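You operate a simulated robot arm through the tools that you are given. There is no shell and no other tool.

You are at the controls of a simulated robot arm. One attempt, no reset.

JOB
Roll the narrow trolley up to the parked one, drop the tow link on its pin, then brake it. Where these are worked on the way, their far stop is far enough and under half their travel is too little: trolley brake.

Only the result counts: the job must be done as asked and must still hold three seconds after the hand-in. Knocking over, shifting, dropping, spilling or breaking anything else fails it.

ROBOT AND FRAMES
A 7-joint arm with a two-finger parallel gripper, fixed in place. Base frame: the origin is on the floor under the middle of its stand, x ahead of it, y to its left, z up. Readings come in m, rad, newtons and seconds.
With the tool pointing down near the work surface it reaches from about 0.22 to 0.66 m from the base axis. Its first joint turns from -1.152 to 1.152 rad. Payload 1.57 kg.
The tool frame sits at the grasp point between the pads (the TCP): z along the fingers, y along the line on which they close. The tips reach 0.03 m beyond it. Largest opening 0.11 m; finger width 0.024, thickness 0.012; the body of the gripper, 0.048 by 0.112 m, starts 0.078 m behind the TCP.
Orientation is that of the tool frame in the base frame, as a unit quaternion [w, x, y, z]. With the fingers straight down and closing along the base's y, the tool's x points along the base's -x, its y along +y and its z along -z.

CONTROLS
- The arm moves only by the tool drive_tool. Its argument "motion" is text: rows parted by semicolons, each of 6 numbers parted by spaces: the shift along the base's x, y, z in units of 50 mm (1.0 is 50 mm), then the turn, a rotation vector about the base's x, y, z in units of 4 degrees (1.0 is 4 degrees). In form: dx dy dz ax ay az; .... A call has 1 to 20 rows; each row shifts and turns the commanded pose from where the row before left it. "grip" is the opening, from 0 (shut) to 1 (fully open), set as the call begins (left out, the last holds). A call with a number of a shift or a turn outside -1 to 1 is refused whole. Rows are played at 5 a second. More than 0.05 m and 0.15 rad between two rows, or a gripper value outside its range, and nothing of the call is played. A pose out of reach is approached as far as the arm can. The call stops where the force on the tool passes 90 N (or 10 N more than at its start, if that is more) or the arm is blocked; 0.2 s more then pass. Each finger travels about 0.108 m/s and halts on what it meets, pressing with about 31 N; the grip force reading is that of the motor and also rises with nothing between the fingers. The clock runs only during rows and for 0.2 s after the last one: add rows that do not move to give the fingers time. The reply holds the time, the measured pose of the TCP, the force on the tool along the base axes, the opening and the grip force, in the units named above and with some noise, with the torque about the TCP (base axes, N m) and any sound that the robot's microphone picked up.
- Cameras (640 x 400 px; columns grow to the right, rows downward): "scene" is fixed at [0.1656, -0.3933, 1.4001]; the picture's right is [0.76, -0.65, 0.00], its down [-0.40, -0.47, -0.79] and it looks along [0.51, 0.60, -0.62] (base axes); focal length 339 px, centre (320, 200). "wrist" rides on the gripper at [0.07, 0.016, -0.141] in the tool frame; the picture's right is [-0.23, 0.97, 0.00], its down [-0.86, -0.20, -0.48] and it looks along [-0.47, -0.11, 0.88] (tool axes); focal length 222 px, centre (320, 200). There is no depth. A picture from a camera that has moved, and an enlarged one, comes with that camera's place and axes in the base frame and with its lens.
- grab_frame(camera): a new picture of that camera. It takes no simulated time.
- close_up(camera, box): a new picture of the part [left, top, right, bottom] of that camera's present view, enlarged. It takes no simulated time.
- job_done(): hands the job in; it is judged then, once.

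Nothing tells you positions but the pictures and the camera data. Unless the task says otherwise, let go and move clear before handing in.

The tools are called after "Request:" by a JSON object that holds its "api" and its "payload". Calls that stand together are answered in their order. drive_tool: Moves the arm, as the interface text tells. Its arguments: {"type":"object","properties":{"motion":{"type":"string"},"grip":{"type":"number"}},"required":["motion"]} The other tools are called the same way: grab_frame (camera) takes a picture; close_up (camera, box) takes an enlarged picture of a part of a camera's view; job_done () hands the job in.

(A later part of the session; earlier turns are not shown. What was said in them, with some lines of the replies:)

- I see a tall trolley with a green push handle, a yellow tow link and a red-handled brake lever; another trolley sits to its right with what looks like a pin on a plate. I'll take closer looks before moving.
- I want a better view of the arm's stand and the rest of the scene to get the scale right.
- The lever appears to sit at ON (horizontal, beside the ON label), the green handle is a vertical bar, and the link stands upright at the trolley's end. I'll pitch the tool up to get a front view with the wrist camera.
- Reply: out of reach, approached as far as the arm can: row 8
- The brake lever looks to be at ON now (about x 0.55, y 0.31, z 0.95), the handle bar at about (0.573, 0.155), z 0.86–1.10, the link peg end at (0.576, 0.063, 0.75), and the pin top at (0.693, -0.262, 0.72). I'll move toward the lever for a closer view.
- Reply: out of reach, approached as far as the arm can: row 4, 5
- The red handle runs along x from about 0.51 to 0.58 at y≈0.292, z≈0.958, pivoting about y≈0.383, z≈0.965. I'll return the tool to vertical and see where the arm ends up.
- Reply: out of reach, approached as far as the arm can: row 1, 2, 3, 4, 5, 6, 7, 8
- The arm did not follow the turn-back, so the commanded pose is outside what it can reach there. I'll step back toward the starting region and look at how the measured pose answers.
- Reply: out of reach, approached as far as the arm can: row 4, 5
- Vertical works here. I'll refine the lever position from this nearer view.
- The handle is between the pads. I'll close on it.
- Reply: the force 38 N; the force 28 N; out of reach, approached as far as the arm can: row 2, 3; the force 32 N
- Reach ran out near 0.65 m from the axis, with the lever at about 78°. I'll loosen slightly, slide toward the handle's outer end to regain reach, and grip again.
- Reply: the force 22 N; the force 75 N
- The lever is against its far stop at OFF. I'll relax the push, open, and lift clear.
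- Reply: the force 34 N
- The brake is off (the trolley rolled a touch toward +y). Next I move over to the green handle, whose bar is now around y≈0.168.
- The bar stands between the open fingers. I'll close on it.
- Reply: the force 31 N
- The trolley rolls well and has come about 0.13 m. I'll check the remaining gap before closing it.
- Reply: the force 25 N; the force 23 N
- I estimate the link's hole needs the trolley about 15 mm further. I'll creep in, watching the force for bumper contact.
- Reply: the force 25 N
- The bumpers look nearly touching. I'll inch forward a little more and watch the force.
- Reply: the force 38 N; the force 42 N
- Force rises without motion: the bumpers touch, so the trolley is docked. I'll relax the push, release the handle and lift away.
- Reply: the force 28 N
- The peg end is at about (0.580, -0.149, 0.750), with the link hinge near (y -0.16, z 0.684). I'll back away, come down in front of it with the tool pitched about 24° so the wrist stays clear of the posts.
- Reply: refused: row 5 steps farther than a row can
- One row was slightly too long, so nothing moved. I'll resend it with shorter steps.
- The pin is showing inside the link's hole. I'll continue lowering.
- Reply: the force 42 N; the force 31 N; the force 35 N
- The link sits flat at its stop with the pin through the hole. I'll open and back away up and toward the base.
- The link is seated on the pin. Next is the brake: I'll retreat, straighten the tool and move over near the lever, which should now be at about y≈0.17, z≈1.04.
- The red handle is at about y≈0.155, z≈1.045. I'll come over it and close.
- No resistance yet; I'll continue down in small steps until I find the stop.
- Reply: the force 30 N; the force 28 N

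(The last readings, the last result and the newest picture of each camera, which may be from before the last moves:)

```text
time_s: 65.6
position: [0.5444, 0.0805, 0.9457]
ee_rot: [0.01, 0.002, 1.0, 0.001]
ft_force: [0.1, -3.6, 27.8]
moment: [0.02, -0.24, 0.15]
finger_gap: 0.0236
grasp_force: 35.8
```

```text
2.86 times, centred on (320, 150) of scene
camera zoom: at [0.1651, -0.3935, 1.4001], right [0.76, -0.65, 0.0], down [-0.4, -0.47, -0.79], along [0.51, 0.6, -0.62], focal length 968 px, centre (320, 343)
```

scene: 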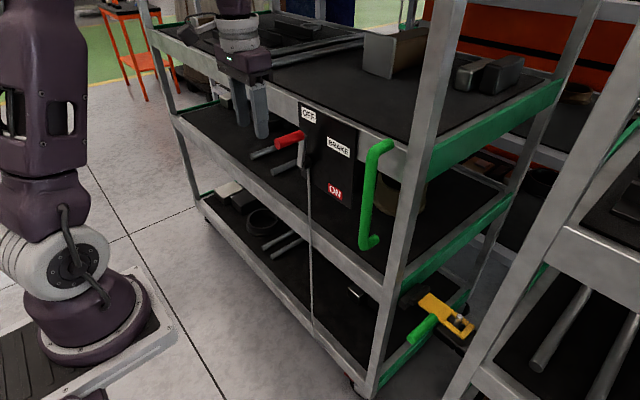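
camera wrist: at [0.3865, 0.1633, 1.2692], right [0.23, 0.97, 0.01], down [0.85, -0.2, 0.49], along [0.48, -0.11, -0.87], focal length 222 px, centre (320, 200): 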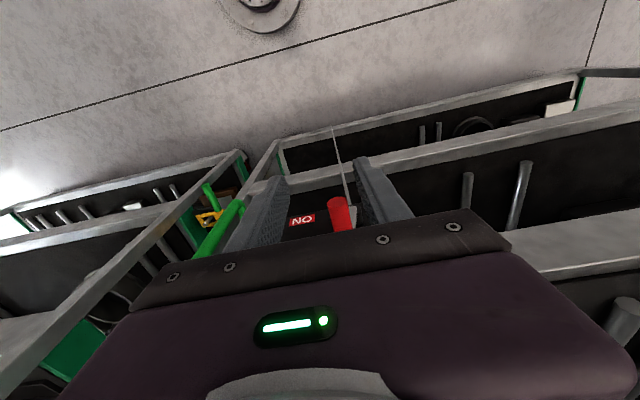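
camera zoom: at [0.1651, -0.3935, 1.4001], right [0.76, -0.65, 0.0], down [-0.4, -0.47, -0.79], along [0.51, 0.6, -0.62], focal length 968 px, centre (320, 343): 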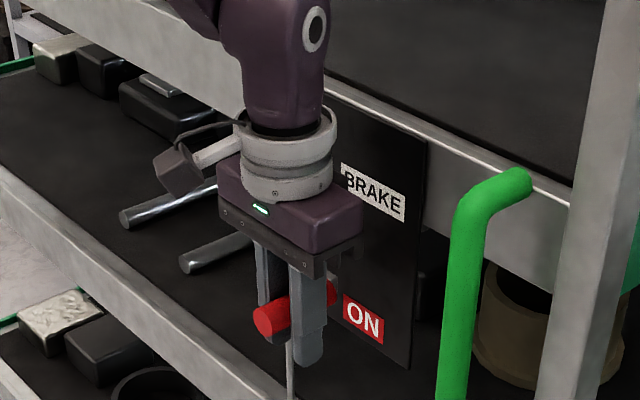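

The lever no longer moves under about 28 N while the pads slide on it, so it is at the ON stop. I'll open, lift clear and check.

Request:
{"api": "drive_tool", "payload": {"motion": "0 0 0.1 0 0 0;0 0 0 0 0 0;0 0 0 0 0 0;0 0 0 0 0 0", "grip": 0.6}}

Request:
{"api": "drive_tool", "payload": {"motion": "0 0 0.8 0 0 0;0 0 0.8 0 0 0;-0.5 0 0.8 0 0 0;-0.8 0 0.4 0 0 0;-0.8 0 0 0 0 0;0 0 0 0 0 0"}}

Request:
{"api": "grab_frame", "payload": {"camera": "scene"}}

Request:
{"api": "close_up", "payload": {"camera": "scene", "box": [240, 80, 400, 220]}}

Request:
{"api": "grab_frame", "payload": {"camera": "wrist"}}

```text
time_s: 66.6
position: [0.543, 0.08, 0.9532]
ee_rot: [0.008, 0.001, 1.0, 0.001]
ft_force: [-0.2, -0.3, 0.3]
moment: [0.03, -0.02, -0.01]
finger_gap: 0.0662
grasp_force: 0.0
```

```text
time_s: 68.0
position: [0.4368, 0.0814, 1.0922]
ee_rot: [0.009, 0.001, 1.0, 0.001]
ft_force: [0.2, 1.0, -0.4]
moment: [0.01, -0.01, -0.01]
finger_gap: 0.0661
grasp_force: 0.0
```

```text
taken
```

scene: 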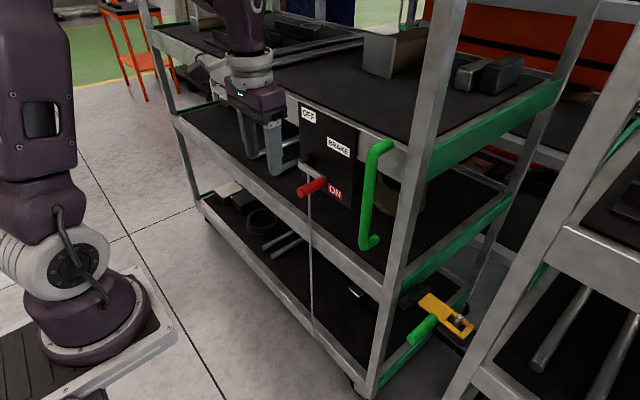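

```text
2.86 times, centred on (320, 150) of scene
camera zoom: at [0.1655, -0.3934, 1.4001], right [0.76, -0.65, 0.0], down [-0.4, -0.47, -0.79], along [0.51, 0.6, -0.62], focal length 968 px, centre (320, 343)
```

zoom: 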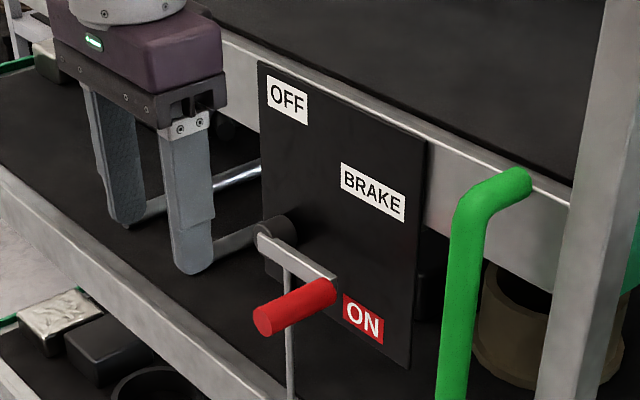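

```text
taken
camera wrist: at [0.3644, 0.0975, 1.2325], right [0.23, 0.97, 0.01], down [0.85, -0.2, 0.49], along [0.48, -0.11, -0.87], focal length 222 px, centre (320, 200)
```

wrist: 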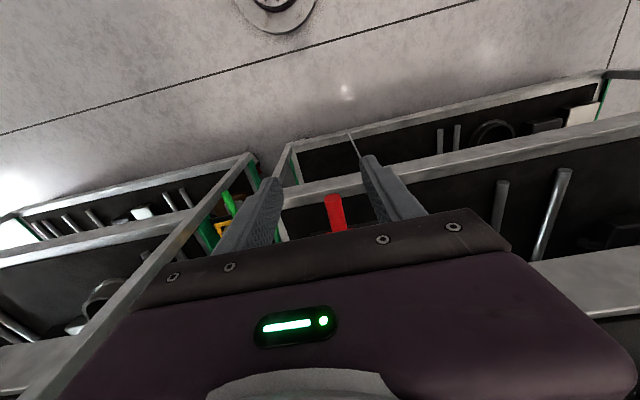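

Request:
{"api": "close_up", "payload": {"camera": "scene", "box": [400, 270, 500, 350]}}

Request:
{"api": "close_up", "payload": {"camera": "scene", "box": [285, 140, 365, 220]}}

Request:
{"api": "drive_tool", "payload": {"motion": "-0.5 0 0.4 0 0 0;-0.5 0 0.4 0 0 0;0 0 0 0 0 0;0 0 0 0 0 0;0 0 0 0 0 0;0 0 0 0 0 0;0 0 0 0 0 0;0 0 0 0 0 0"}}

Request:
{"api": "grab_frame", "payload": {"camera": "scene"}}

```text
5.00 times, centred on (450, 310) of scene
camera zoom: at [0.1655, -0.3934, 1.4001], right [0.76, -0.65, 0.0], down [-0.4, -0.47, -0.79], along [0.51, 0.6, -0.62], focal length 1694 px, centre (-330, -350)
```

zoom: 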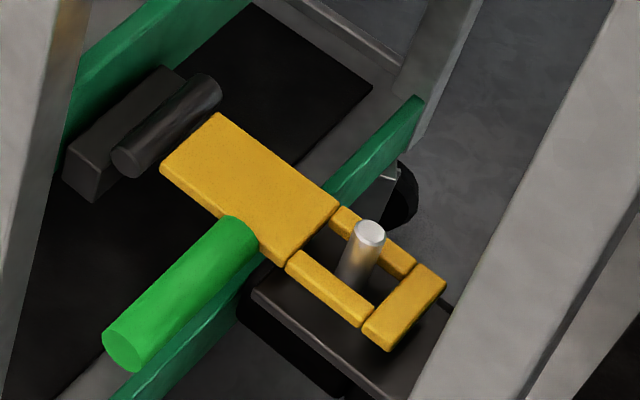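

```text
5.00 times, centred on (325, 180) of scene
camera zoom: at [0.1655, -0.3934, 1.4001], right [0.76, -0.65, 0.0], down [-0.4, -0.47, -0.79], along [0.51, 0.6, -0.62], focal length 1694 px, centre (295, 300)
```

zoom: 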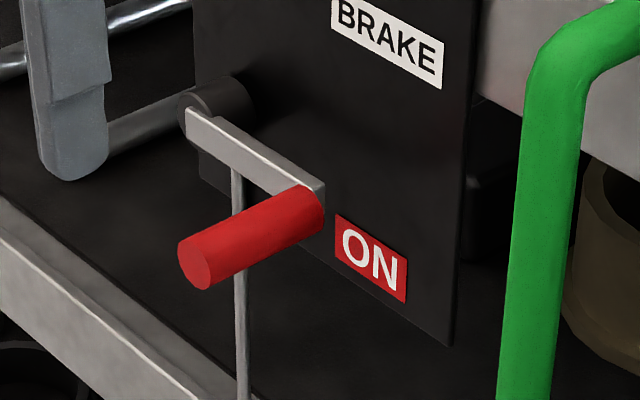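

```text
time_s: 69.8
position: [0.3893, 0.0794, 1.1305]
ee_rot: [0.009, 0.001, 1.0, 0.001]
ft_force: [0.5, 0.2, -0.8]
moment: [-0.04, -0.02, -0.03]
finger_gap: 0.0659
grasp_force: 0.1
```

```text
taken
```

scene: 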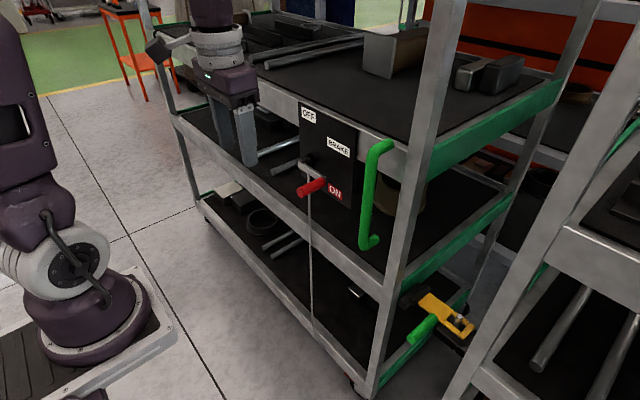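

The trolley's bumpers are against the parked trolley, the yellow link lies flat with the pin through its hole, and the brake lever rests at ON. The arm is clear and nothing moved during the wait, so I'm handing in.

Request:
{"api": "job_done", "payload": {}}

```text
The job is handed in.
```

The narrow trolley is docked against the parked one, the tow link is on its pin, and the brake is on. I've handed the job in; the reply confirmed receipt but gave no verdict.

- **Brake release:** The lever was at ON at the start, so I first raised it to its OFF stop. The trolley rolled back about 15 mm while I did this.
- **Rolling:** I rolled it by the green handle until the force rose to about 42 N with no further movement. The pictures show the bumpers touching.
- **Tow link:** I lowered the link by its green peg until it lay flat at its stop. The close-up shows the pin standing through the hole.
- **Brake:** I brought the lever back down to ON. It held still under about 28 N and sits at the same height as at the start, so I take it to be at its far stop.

The gripper is open and clear. The last picture, about 3 seconds after I let go of the lever, shows nothing else moved.
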